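You operate a simulated robot arm through the tools that you are given. There is no shell and no other tool. Be economical: measure what you need, move in short steps, check, and stop when the job is done.

Carry out the task below with a simulated robot arm. There is one attempt and no reset: what you move stays moved.

## Task
Put one of the nozzles from the service bench on the silver bearing.

It is judged by the outcome, as a careful person would: the job done as asked, and still so three seconds after it is handed in. It fails if anything else is knocked over, pushed out of place, dropped, spilled or broken.

## Robot
A 7-joint arm with a two-finger parallel gripper, fixed in place. Base frame: the origin is at the foot of the arm, x ahead of it, y to its left, z up; the work surface is at about z = 0. Lengths are in m, angles in degrees, forces in N, time in s.
With the tool pointing down near the work surface it reaches from about 0.22 to 0.58 m from the base axis. Its first joint turns from -66.0 to 66.0 degrees. Payload 2.5 kg.
The TCP is the grasp point between the finger pads, 0.023 m short of the fingertips. In the tool frame z runs along the fingers and y along their closing line. Largest opening 0.094 m; finger width 0.038, thickness 0.01; the body of the gripper, 0.054 by 0.096 m, starts 0.039 m behind the TCP.
Orientation is that of the tool frame in the base frame, as a unit quaternion [x, y, z, w]. With the fingers straight down and closing along the base's y, the tool's x points along the base's -x, its y along +y and its z along -z.

## Interface
- The arm moves only by the tool servo_tool. Its argument "moves" is one flat list of numbers, 7 for each row, row after row: the shift along the base's x, y, z in m, then the turn, a rotation vector about the base's x, y, z in degrees, then the closure in counts, from 0 (fully open) to 255 (shut). In form: [tx, ty, tz, ax, ay, az, gripper, tx, ty, tz, ax, ay, az, gripper, ...]. A call has 1 to 8 rows; each row is the pose to reach, as a shift and turn from the pose commanded when the call began. Rows are played at 5 a second. More than 0.05 m and 8.6 degrees between two rows, or a gripper value outside its range, and nothing of the call is played. Where a pose cannot be reached the arm comes as near as it can. A force on the tool above 40 N (or 10 N above the force at the start of the call, whichever is more), or a blocked arm, ends the call early, and 0.2 s more pass. Each finger travels about 0.108 m/s and halts on what it meets, pressing with about 38 N; the grip force reading is that of the motor and also rises with nothing between the fingers. The clock runs only during rows and for 0.2 s after the last one: add rows that repeat a pose to give the fingers time. It gives the time, the measured TCP pose, the force on the tool (base axes), the opening and the grip force at its end, in the units of the frame above (readings bear some noise).
- Cameras (640 x 400 px; columns grow to the right, rows downward): "scene" is fixed at [0.1383, -0.4344, 0.5324]; the picture's right is [0.57, -0.82, 0.00], its down [-0.57, -0.39, -0.73] and it looks along [0.60, 0.41, -0.69] (base axes); focal length 331 px, centre (320, 200). "wrist" rides on the gripper at [0.087, 0.016, -0.074] in the tool frame; the picture's right is [-0.18, 0.98, 0.00], its down [-0.58, -0.11, -0.81] and it looks along [-0.79, -0.15, 0.59] (tool axes); focal length 243 px, centre (320, 200). There is no depth. A picture from a camera that has moved, and an enlarged one, comes with that camera's place and axes in the base frame and with its lens.
- snapshot(camera): a new picture of that camera. The clock stands still meanwhile.
- close_up(camera, box): a new picture of the part [left, top, right, bottom] of that camera's present view, enlarged. The clock stands still meanwhile.
- hand_in(): hands the job in; it is judged then, once.

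Go step by step. Nothing tells you positions but the pictures and the camera data: compare them with the known pose of the tool, close in by small moves and look again before you grip or let go. The budget is 90 turns and 46 pictures, counting those below and the enlarged ones. Unless the task says otherwise, let go and move clear before handing in, and close with one line.

The tools are called after "Call:" as a command line: name --argument value ..., lists and objects as JSON in quotes. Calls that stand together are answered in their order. servo_tool: Moves the arm, as the interface text tells. Its arguments: {"type":"object","properties":{"moves":{"type":"array"}},"required":["moves"]} The other tools are called the same way: snapshot (camera) takes a picture; close_up (camera, box) takes an enlarged picture of a part of a camera's view; hand_in () hands the job in.

At the start:

```text
clock: 0.0
position: [0.3488, -0.116, 0.2501]
ee_rot: [0.0, 1.0, 0.0, 0.0]
force: [-0.6, 0.5, 0.3]
grip_width: 0.0942
gripper_force: 0.0
```

scene: 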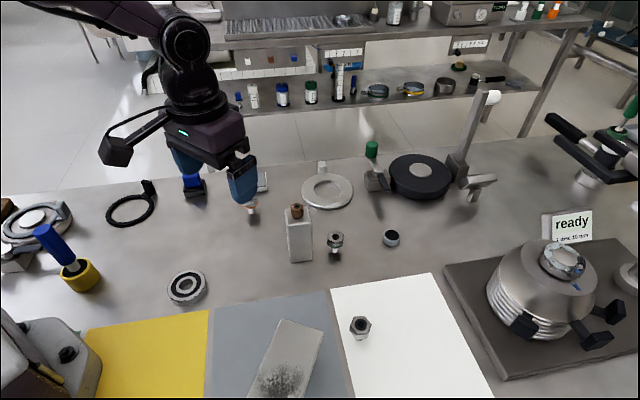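
wrist: 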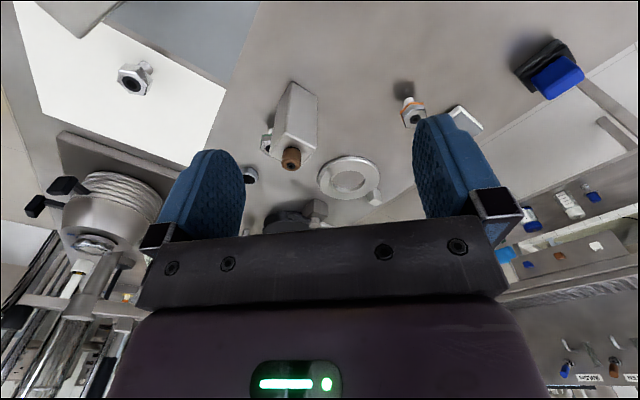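

I see a bearing near (186,287), and several small hex parts near (335,240), (360,327) and (251,208). I'll enlarge these to identify them.

Call:
close_up --camera "scene" --box '[220, 180, 420, 305]'

Call:
close_up --camera "scene" --box '[0, 180, 220, 317]'

Call:
close_up --camera "scene" --box '[240, 270, 440, 395]'

Call:
close_up --camera "scene" --box '[440, 180, 640, 305]'

```text
3.20 times, centred on (320, 242) of scene
camera zoom: at [0.1383, -0.4344, 0.5324], right [0.57, -0.82, 0.0], down [-0.57, -0.39, -0.73], along [0.6, 0.41, -0.69], focal length 1059 px, centre (320, 64)
```

zoom: 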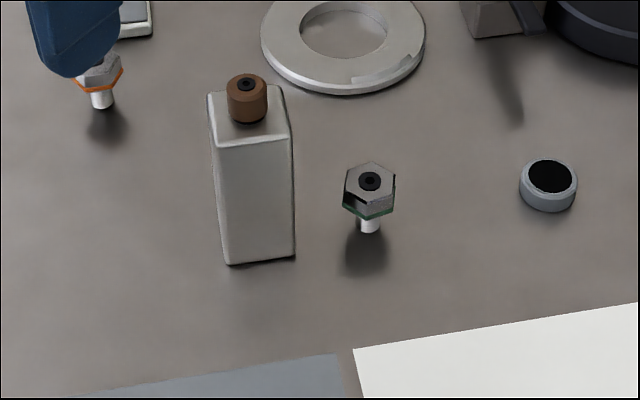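

```text
2.91 times, centred on (110, 248) of scene
camera zoom: at [0.1383, -0.4344, 0.5324], right [0.57, -0.82, 0.0], down [-0.57, -0.39, -0.73], along [0.6, 0.41, -0.69], focal length 963 px, centre (931, 59)
```

zoom: 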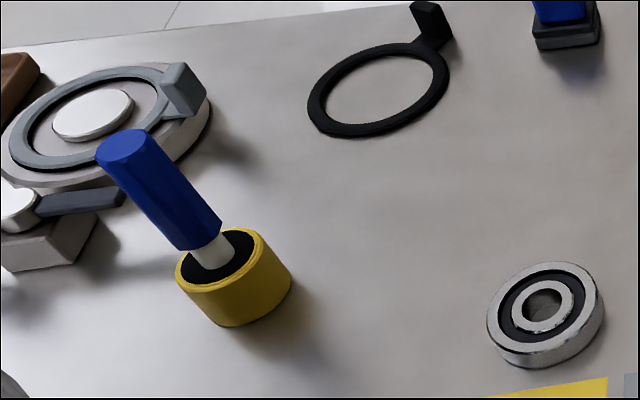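

```text
3.20 times, centred on (340, 332) of scene
camera zoom: at [0.1383, -0.4344, 0.5324], right [0.57, -0.82, 0.0], down [-0.57, -0.39, -0.73], along [0.6, 0.41, -0.69], focal length 1059 px, centre (256, -224)
```

zoom: 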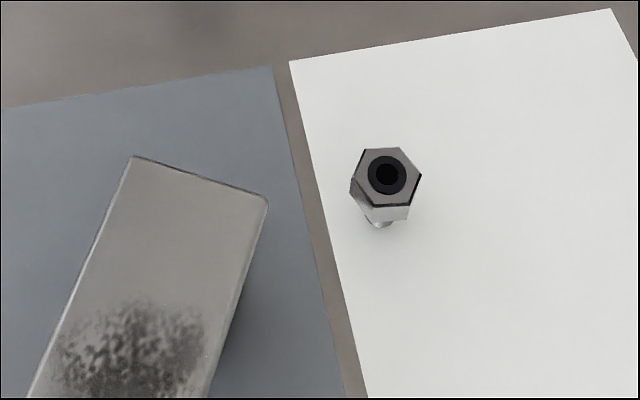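

```text
3.20 times, centred on (540, 242) of scene
camera zoom: at [0.1383, -0.4344, 0.5324], right [0.57, -0.82, 0.0], down [-0.57, -0.39, -0.73], along [0.6, 0.41, -0.69], focal length 1059 px, centre (-384, 64)
```

zoom: 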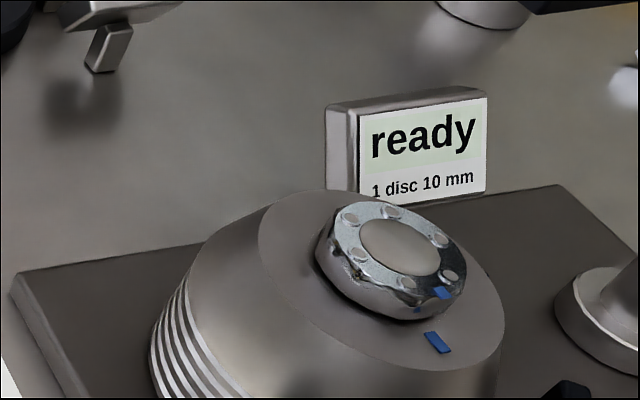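

There are three nozzles, with orange, green and black rings. The orange one, around (0.48, -0.02), has the most clear space, and the silver bearing is at about (0.27, -0.06). I'll move toward the orange nozzle and look with the wrist camera.

Call:
servo_tool --moves '[0.02, 0.025, -0.015, 0, 0, 0, 0, 0.04, 0.05, -0.03, 0, 0, 0, 0, 0.06, 0.075, -0.05, 0, 0, 0, 0, 0.08, 0.1, -0.07, 0, 0, 0, 0, 0.08, 0.1, -0.09, 0, 0, 0, 0]'

Call:
snapshot --camera "wrist"

Call:
snapshot --camera "scene"

```text
clock: 1.2
position: [0.4287, -0.0141, 0.1638]
ee_rot: [0.0, 1.0, 0.0, 0.001]
force: [0.4, -0.3, -0.3]
grip_width: 0.0941
gripper_force: 0.1
```

```text
39 pictures are left
camera wrist: at [0.3416, 0.0025, 0.2385], right [0.18, 0.98, 0.0], down [0.58, -0.11, 0.81], along [0.79, -0.15, -0.59], focal length 243 px, centre (320, 200)
```

wrist: 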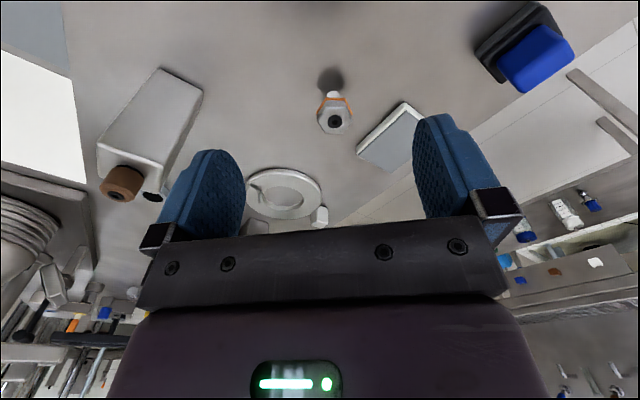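

```text
38 pictures are left
```

scene: 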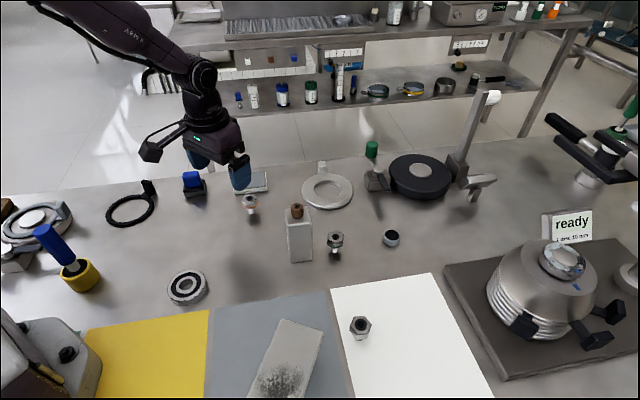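

The orange nozzle is now in full view. I'll enlarge it from both cameras to get its height, stem length and hex angle, and enlarge the bearing too.

Call:
close_up --camera "wrist" --box '[290, 60, 386, 140]'

Call:
close_up --camera "scene" --box '[222, 180, 286, 220]'

Call:
close_up --camera "scene" --box '[154, 262, 218, 312]'

```text
5.00 times, centred on (338, 100) of wrist
camera zoom: at [0.3416, 0.0025, 0.2385], right [0.18, 0.98, 0.0], down [0.58, -0.11, 0.81], along [0.79, -0.15, -0.59], focal length 1213 px, centre (230, 700)
```

zoom: 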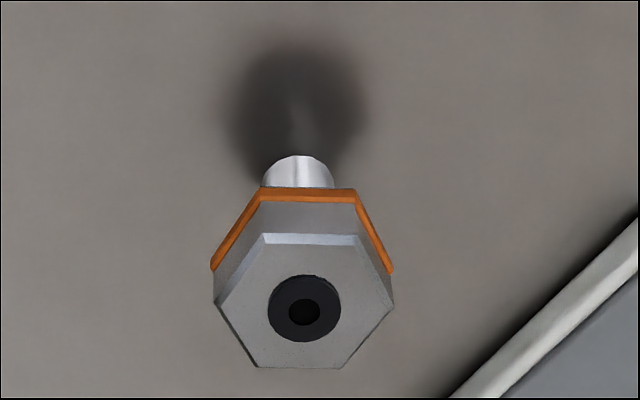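

```text
10.00 times, centred on (254, 200) of scene
camera zoom: at [0.1383, -0.4344, 0.5324], right [0.57, -0.82, 0.0], down [-0.57, -0.39, -0.73], along [0.6, 0.41, -0.69], focal length 3310 px, centre (980, 200)
```

zoom: 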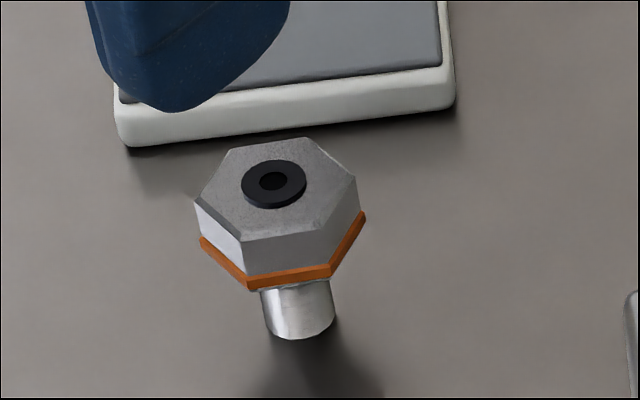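

```text
8.00 times, centred on (186, 287) of scene
camera zoom: at [0.1383, -0.4344, 0.5324], right [0.57, -0.82, 0.0], down [-0.57, -0.39, -0.73], along [0.6, 0.41, -0.69], focal length 2648 px, centre (1392, -496)
```

zoom: 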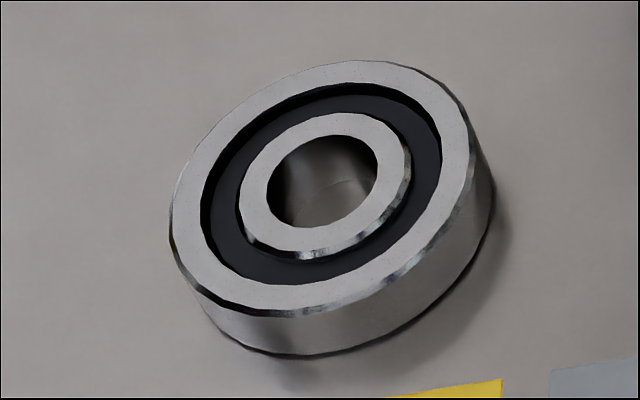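

The orange nozzle has its hex top at about z=0.044, centred near (0.481, -0.011), with a flat normal about 20° off my closing line. The bearing is about 0.07 m wide and 0.0155 m thick. Next I'll align above the nozzle with the fingers partly closed.

Call:
servo_tool --moves '[0.013, 0.001, -0.01, 0, 0, 6.5, 45, 0.026, 0.002, -0.02, 0, 0, 13, 90, 0.039, 0.004, -0.04, 0, 0, 19.5, 90, 0.052, 0.005, -0.06, 0, 0, 19.5, 90, 0.052, 0.005, -0.06, 0, 0, 19.5, 90]'

Call:
snapshot --camera "wrist"

Call:
close_up --camera "scene" --box '[200, 140, 300, 220]'

```text
clock: 2.4
position: [0.4817, -0.0123, 0.1007]
ee_rot: [-0.171, 0.985, 0.0, 0.0]
force: [0.2, -0.1, -1.1]
grip_width: 0.0611
gripper_force: 0.0
```

```text
34 pictures are left
camera wrist: at [0.3944, -0.0254, 0.1754], right [-0.16, 0.99, 0.0], down [0.58, 0.09, 0.81], along [0.8, 0.13, -0.59], focal length 243 px, centre (320, 200)
```

wrist: 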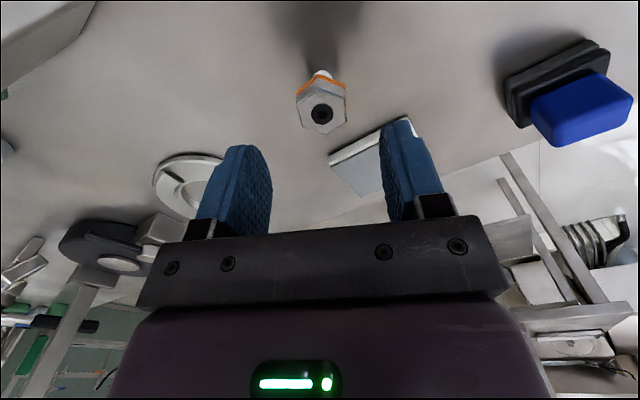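

```text
5.00 times, centred on (250, 180) of scene
camera zoom: at [0.1383, -0.4344, 0.5324], right [0.57, -0.82, 0.0], down [-0.57, -0.39, -0.73], along [0.6, 0.41, -0.69], focal length 1655 px, centre (670, 300)
```

zoom: 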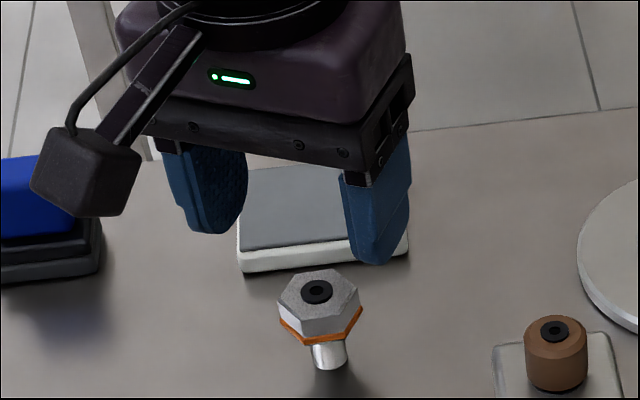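

The nozzle is centred between the fingers. I'll take one close-up to check the hex angle before going down.

Call:
close_up --camera "wrist" --box '[276, 60, 372, 150]'

```text
4.44 times, centred on (324, 105) of wrist
camera zoom: at [0.3944, -0.0254, 0.1754], right [-0.16, 0.99, 0.0], down [0.58, 0.09, 0.81], along [0.8, 0.13, -0.59], focal length 1078 px, centre (302, 622)
```

zoom: 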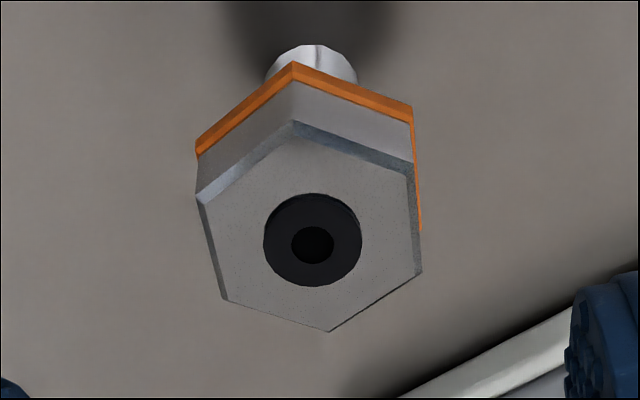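

The hex flats line up within about 1.5°. I'll nudge by 2 mm and descend to the hex.

Call:
servo_tool --moves '[0.001, 0.002, -0.02, 0, 0, 0, 90, 0.001, 0.002, -0.04, 0, 0, 0, 90, 0.001, 0.002, -0.055, 0, 0, 0, 90, 0.001, 0.002, -0.064, 0, 0, 0, 90, 0.001, 0.002, -0.064, 0, 0, 0, 90]'

Call:
snapshot --camera "wrist"

Call:
close_up --camera "scene" --box '[200, 150, 300, 230]'

```text
clock: 3.6
position: [0.4841, -0.0098, 0.0371]
ee_rot: [-0.169, 0.986, 0.001, 0.001]
force: [0.0, -0.4, 0.3]
grip_width: 0.0607
gripper_force: 0.0
```

```text
31 pictures are left
camera wrist: at [0.3964, -0.023, 0.1123], right [-0.16, 0.99, 0.0], down [0.58, 0.09, 0.81], along [0.8, 0.13, -0.59], focal length 243 px, centre (320, 200)
```

wrist: 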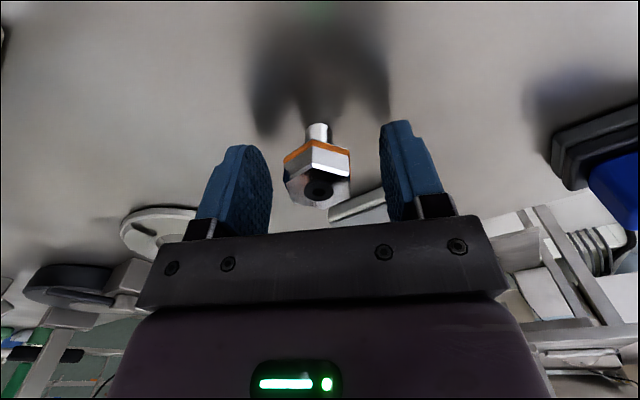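

```text
5.00 times, centred on (250, 190) of scene
camera zoom: at [0.1383, -0.4344, 0.5324], right [0.57, -0.82, 0.0], down [-0.57, -0.39, -0.73], along [0.6, 0.41, -0.69], focal length 1655 px, centre (670, 250)
```

zoom: 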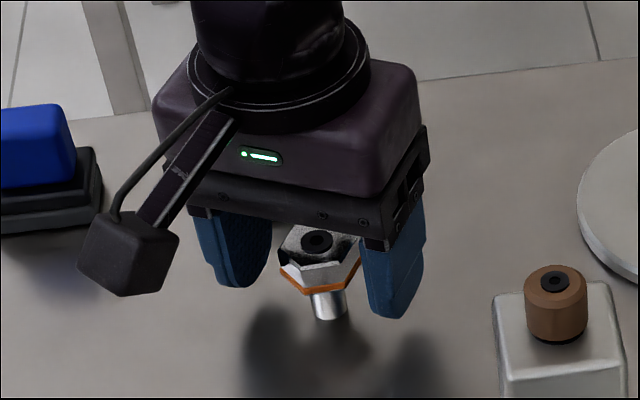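

The nozzle sits between the pads, so I'll close on it.

Call:
servo_tool --moves '[0, 0, 0, 0, 0, 0, 140, 0, 0, 0, 0, 0, 0, 165, 0, 0, 0, 0, 0, 0, 200, 0, 0, 0, 0, 0, 0, 230, 0, 0, 0, 0, 0, 0, 255]'

Call:
snapshot --camera "wrist"

```text
clock: 4.8
position: [0.4842, -0.009, 0.038]
ee_rot: [-0.169, 0.986, 0.0, 0.0]
force: [0.2, 0.3, 0.6]
grip_width: 0.0293
gripper_force: 38.2
```

```text
29 pictures are left
camera wrist: at [0.3964, -0.023, 0.1126], right [-0.16, 0.99, 0.0], down [0.58, 0.09, 0.81], along [0.8, 0.13, -0.59], focal length 243 px, centre (320, 200)
```

wrist: 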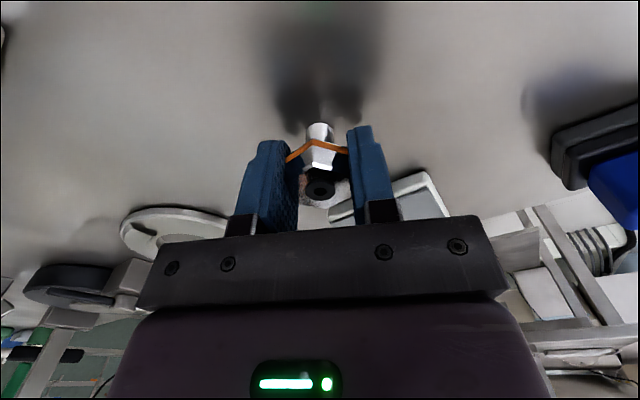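

It's gripped at 29.3 mm across the flats. I'll lift it and travel toward the bearing.

Call:
servo_tool --moves '[0, 0, 0.02, 0, 0, 0, 255, 0, 0, 0.05, 0, 0, 0, 255, 0, 0, 0.085, 0, 0, 0, 255, -0.035, -0.01, 0.1, 0, 0, 0, 255, -0.075, -0.02, 0.1, 0, 0, 0, 255, -0.115, -0.03, 0.1, 0, 0, 0, 255, -0.15, -0.04, 0.1, 0, 0, 0, 255, -0.15, -0.04, 0.1, 0, 0, 0, 255]'

Call:
snapshot --camera "wrist"

Call:
snapshot --camera "scene"

```text
clock: 6.6
position: [0.3318, -0.0511, 0.136]
ee_rot: [-0.17, 0.985, 0.001, 0.001]
force: [-0.6, -0.4, -0.7]
grip_width: 0.0293
gripper_force: 38.0
```

```text
28 pictures are left
camera wrist: at [0.2448, -0.0625, 0.2111], right [-0.16, 0.99, 0.0], down [0.58, 0.09, 0.81], along [0.8, 0.13, -0.59], focal length 243 px, centre (320, 200)
```

wrist: 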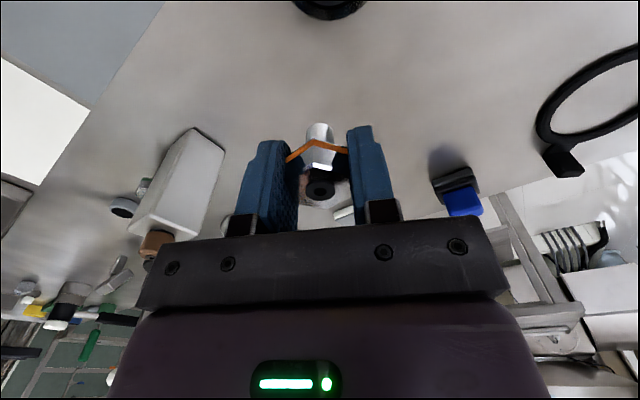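

```text
27 pictures are left
```

scene: 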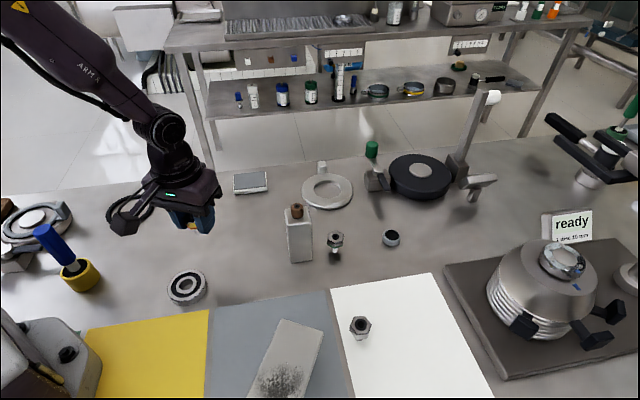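

The bearing is just off the top of the wrist view, so I'll move back to bring it in.

Call:
servo_tool --moves '[-0.02, -0.002, 0, 0, 0, 0, 255, -0.04, -0.004, 0, 0, 0, 0, 255, -0.06, -0.006, 0, 0, 0, 0, 255, -0.07, -0.008, 0, 0, 0, 0, 255, -0.07, -0.008, 0, 0, 0, 0, 255]'

Call:
close_up --camera "wrist" --box '[224, 0, 416, 150]'

Call:
close_up --camera "scene" --box '[96, 150, 256, 310]'

```text
clock: 7.8
position: [0.2618, -0.0586, 0.1375]
ee_rot: [-0.17, 0.985, 0.0, 0.001]
force: [0.9, 0.1, -0.5]
grip_width: 0.0296
gripper_force: 38.1
```

```text
2.67 times, centred on (320, 75) of wrist
camera zoom: at [0.1747, -0.0716, 0.2114], right [-0.16, 0.99, 0.0], down [0.58, 0.09, 0.81], along [0.8, 0.13, -0.59], focal length 647 px, centre (320, 533)
```

zoom: 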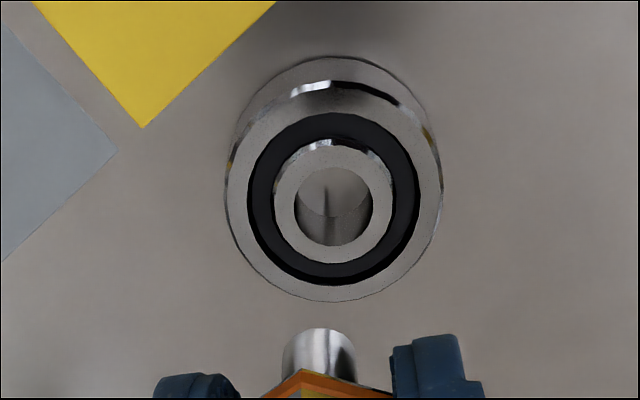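

```text
2.50 times, centred on (176, 230) of scene
camera zoom: at [0.1382, -0.4344, 0.5324], right [0.57, -0.82, 0.0], down [-0.57, -0.39, -0.73], along [0.6, 0.41, -0.69], focal length 828 px, centre (680, 125)
```

zoom: 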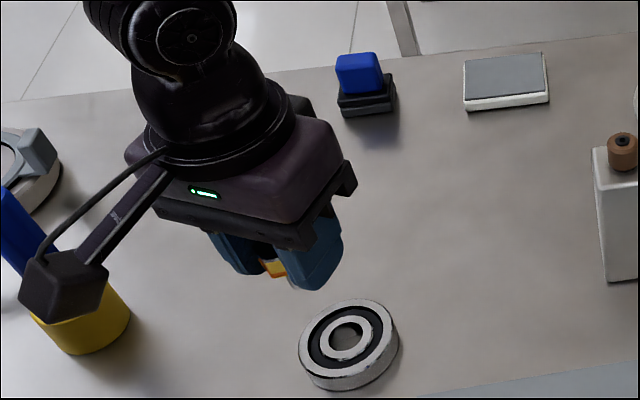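

The bearing centre works out to about (0.271, -0.052), with its top near z=0.0155. The stem (about 26 mm) is longer than the bearing is thick, so in the bore the nozzle would stand on the bench instead. I'll stand it across the inner and outer rings, 22 mm from the centre on the -y side.

Call:
servo_tool --moves '[0.007, -0.008, 0, 0, 0, 0, 255, 0.0135, -0.015, -0.02, 0, 0, 0, 255, 0.0135, -0.015, -0.04, 0, 0, 0, 255, 0.0135, -0.015, -0.06, 0, 0, 0, 255, 0.0135, -0.015, -0.068, 0, 0, 0, 255, 0.0135, -0.015, -0.068, 0, 0, 0, 255]'

Call:
close_up --camera "wrist" --box '[224, 30, 416, 180]'

Call:
close_up --camera "scene" --box '[140, 235, 236, 315]'

```text
clock: 9.2
position: [0.2778, -0.0726, 0.0696]
ee_rot: [-0.169, 0.986, 0.0, 0.0]
force: [-0.1, 0.7, -1.2]
grip_width: 0.0295
gripper_force: 37.5
```

```text
2.67 times, centred on (320, 105) of wrist
camera zoom: at [0.1894, -0.0863, 0.1433], right [-0.16, 0.99, 0.0], down [0.58, 0.09, 0.81], along [0.8, 0.13, -0.59], focal length 647 px, centre (320, 453)
```

zoom: 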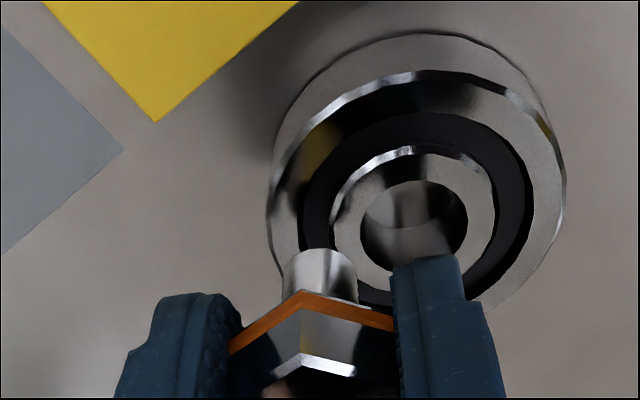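

```text
5.00 times, centred on (188, 275) of scene
camera zoom: at [0.1383, -0.4344, 0.5324], right [0.57, -0.82, 0.0], down [-0.57, -0.39, -0.73], along [0.6, 0.41, -0.69], focal length 1655 px, centre (980, -175)
```

zoom: 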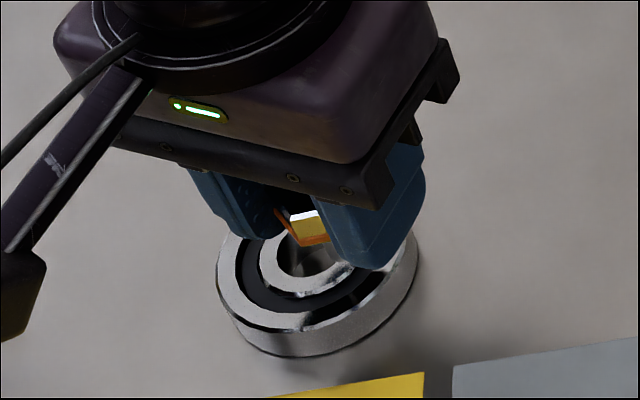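

The stem sits 21 mm from the bearing centre at the right angle, as intended. I'll shift 1 mm further out and go down gently to just above the rings.

Call:
servo_tool --moves '[0, -0.001, -0.004, 0, 0, 0, 255, 0, -0.001, -0.008, 0, 0, 0, 255, 0, -0.001, -0.011, 0, 0, 0, 255, 0, -0.001, -0.012, 0, 0, 0, 255, 0, -0.001, -0.012, 0, 0, 0, 255]'

Call:
close_up --camera "wrist" --box '[224, 40, 416, 190]'

Call:
close_up --camera "scene" --box '[164, 250, 228, 300]'

```text
clock: 10.4
position: [0.2767, -0.0733, 0.0563]
ee_rot: [-0.169, 0.986, 0.0, 0.0]
force: [0.3, -0.1, -0.1]
grip_width: 0.0293
gripper_force: 38.6
```

```text
2.67 times, centred on (320, 115) of wrist
camera zoom: at [0.1892, -0.0868, 0.1317], right [-0.16, 0.99, 0.0], down [0.58, 0.09, 0.81], along [0.8, 0.12, -0.59], focal length 647 px, centre (320, 427)
```

zoom: 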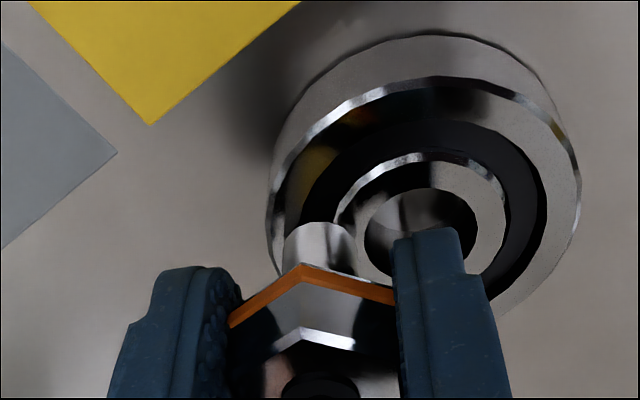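

```text
8.00 times, centred on (196, 275) of scene
camera zoom: at [0.1383, -0.4344, 0.5324], right [0.57, -0.82, 0.0], down [-0.57, -0.39, -0.73], along [0.6, 0.41, -0.69], focal length 2648 px, centre (1312, -400)
```

zoom: 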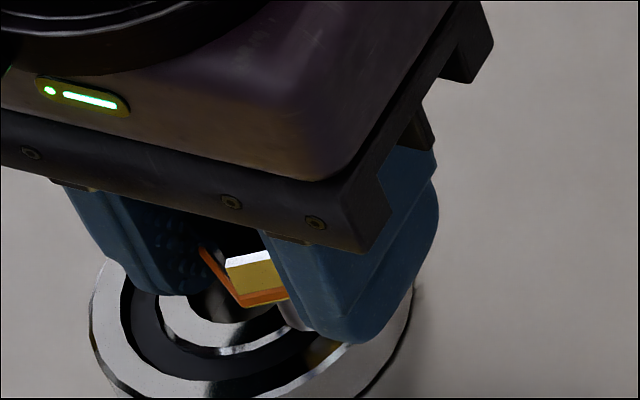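

There's no contact yet, and I estimate the gap at 2–4 mm. I'll go down in millimetre steps and watch the force.

Call:
servo_tool --moves '[0, 0, -0.0007, 0, 0, 0, 255, 0, 0, -0.0014, 0, 0, 0, 255, 0, 0, -0.002, 0, 0, 0, 255, 0, 0, -0.002, 0, 0, 0, 255]'

```text
clock: 11.4
position: [0.2762, -0.0735, 0.0561]
ee_rot: [-0.17, 0.986, -0.001, 0.0]
force: [-0.8, -0.2, 20.8]
grip_width: 0.0295
gripper_force: 37.5
```

Contact shows as 20 N upward. I'll back off a little to release the load and look.

Call:
servo_tool --moves '[0, 0, 0.0006, 0, 0, 0, 255, 0, 0, 0.0012, 0, 0, 0, 255, 0, 0, 0.0012, 0, 0, 0, 255]'

Call:
close_up --camera "wrist" --box '[248, 80, 376, 180]'

```text
clock: 12.2
position: [0.2756, -0.073, 0.0556]
ee_rot: [-0.169, 0.986, 0.001, -0.001]
force: [1.8, -2.5, 5.7]
grip_width: 0.0295
gripper_force: 37.5
```

```text
4.00 times, centred on (312, 130) of wrist
camera zoom: at [0.1878, -0.086, 0.1305], right [-0.16, 0.99, 0.0], down [0.58, 0.09, 0.81], along [0.8, 0.13, -0.59], focal length 970 px, centre (352, 480)
```

zoom: 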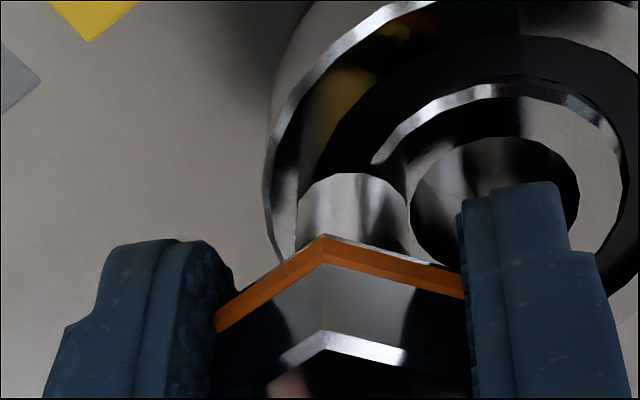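

The stem now spans the outer and inner rings with the load nearly gone. I'll release gently.

Call:
servo_tool --moves '[0, 0, 0.0003, 0, 0, 0, 255, 0, 0, 0.0003, 0, 0, 0, 160, 0, 0, 0.0003, 0, 0, 0, 140, 0, 0, 0.0003, 0, 0, 0, 110, 0, 0, 0.0003, 0, 0, 0, 90, 0, 0, 0.0003, 0, 0, 0, 90]'

Call:
snapshot --camera "wrist"

Call:
close_up --camera "scene" --box '[140, 235, 236, 315]'

```text
clock: 13.6
position: [0.2755, -0.0734, 0.0557]
ee_rot: [-0.171, 0.985, 0.0, -0.001]
force: [0.7, 0.2, -0.4]
grip_width: 0.0611
gripper_force: 0.2
```

```text
19 pictures are left
camera wrist: at [0.1878, -0.0864, 0.1308], right [-0.16, 0.99, 0.0], down [0.58, 0.09, 0.81], along [0.8, 0.13, -0.59], focal length 243 px, centre (320, 200)
```

wrist: 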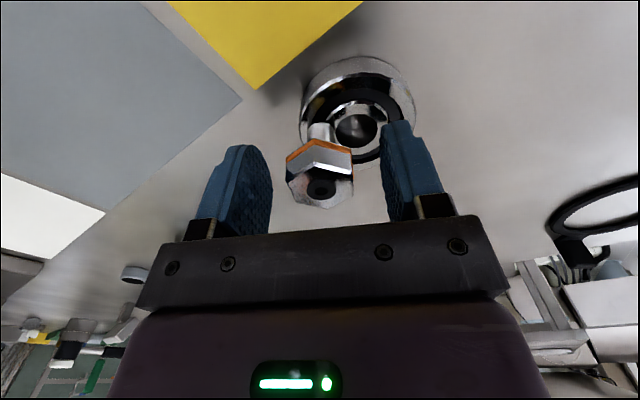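

```text
5.00 times, centred on (188, 275) of scene
camera zoom: at [0.1383, -0.4344, 0.5324], right [0.57, -0.82, 0.0], down [-0.57, -0.39, -0.73], along [0.6, 0.41, -0.69], focal length 1655 px, centre (980, -175)
```

zoom: 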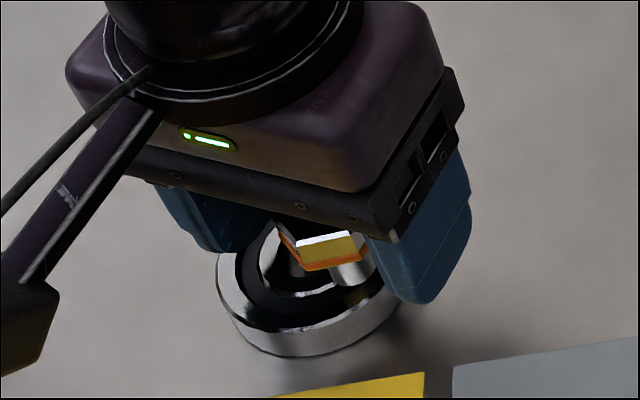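

The nozzle stands upright on its own. I'll open a bit more, rise straight up and clear.

Call:
servo_tool --moves '[0, 0, 0.005, 0, 0, 0, 80, 0, 0, 0.02, 0, 0, 0, 70, 0, 0, 0.045, 0, 0, 0, 70, 0, 0, 0.08, 0, 0, 0, 70, 0, 0, 0.12, 0, 0, 0, 70, 0.04, 0.02, 0.14, 0, 0, 0, 70, 0.08, 0.04, 0.14, 0, 0, 0, 70, 0.08, 0.04, 0.14, 0, 0, 0, 70]'

Call:
snapshot --camera "scene"

Call:
close_up --camera "scene" --box '[150, 250, 230, 310]'

```text
clock: 15.4
position: [0.3567, -0.0349, 0.1952]
ee_rot: [-0.169, 0.986, 0.0, 0.0]
force: [0.2, 0.5, 0.3]
grip_width: 0.0683
gripper_force: 0.0
```

```text
17 pictures are left
```

scene: 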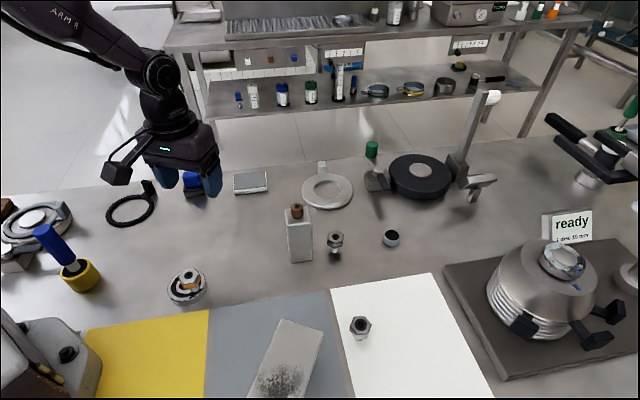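

```text
6.67 times, centred on (190, 280) of scene
camera zoom: at [0.1383, -0.4344, 0.5324], right [0.57, -0.82, 0.0], down [-0.57, -0.39, -0.73], along [0.6, 0.41, -0.69], focal length 2207 px, centre (1187, -333)
```

zoom: 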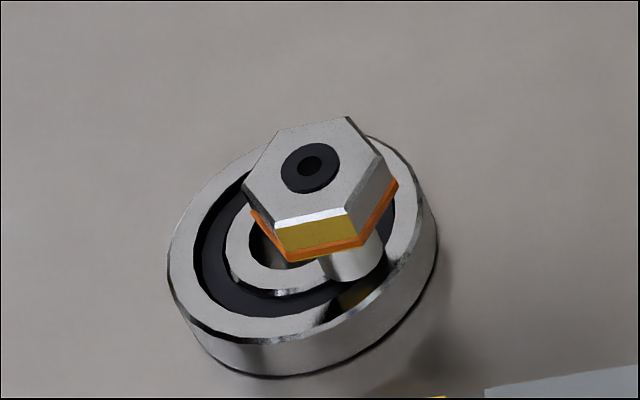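

The orange nozzle stands upright on the silver bearing, the bearing hasn't moved, and the arm is clear. I'm handing in.

Call:
hand_in

```text
The job is handed in.
```

The orange-ringed nozzle from the service bench is standing upright on the silver bearing, resting across its inner and outer rings, and nothing else appeared disturbed in the last picture.
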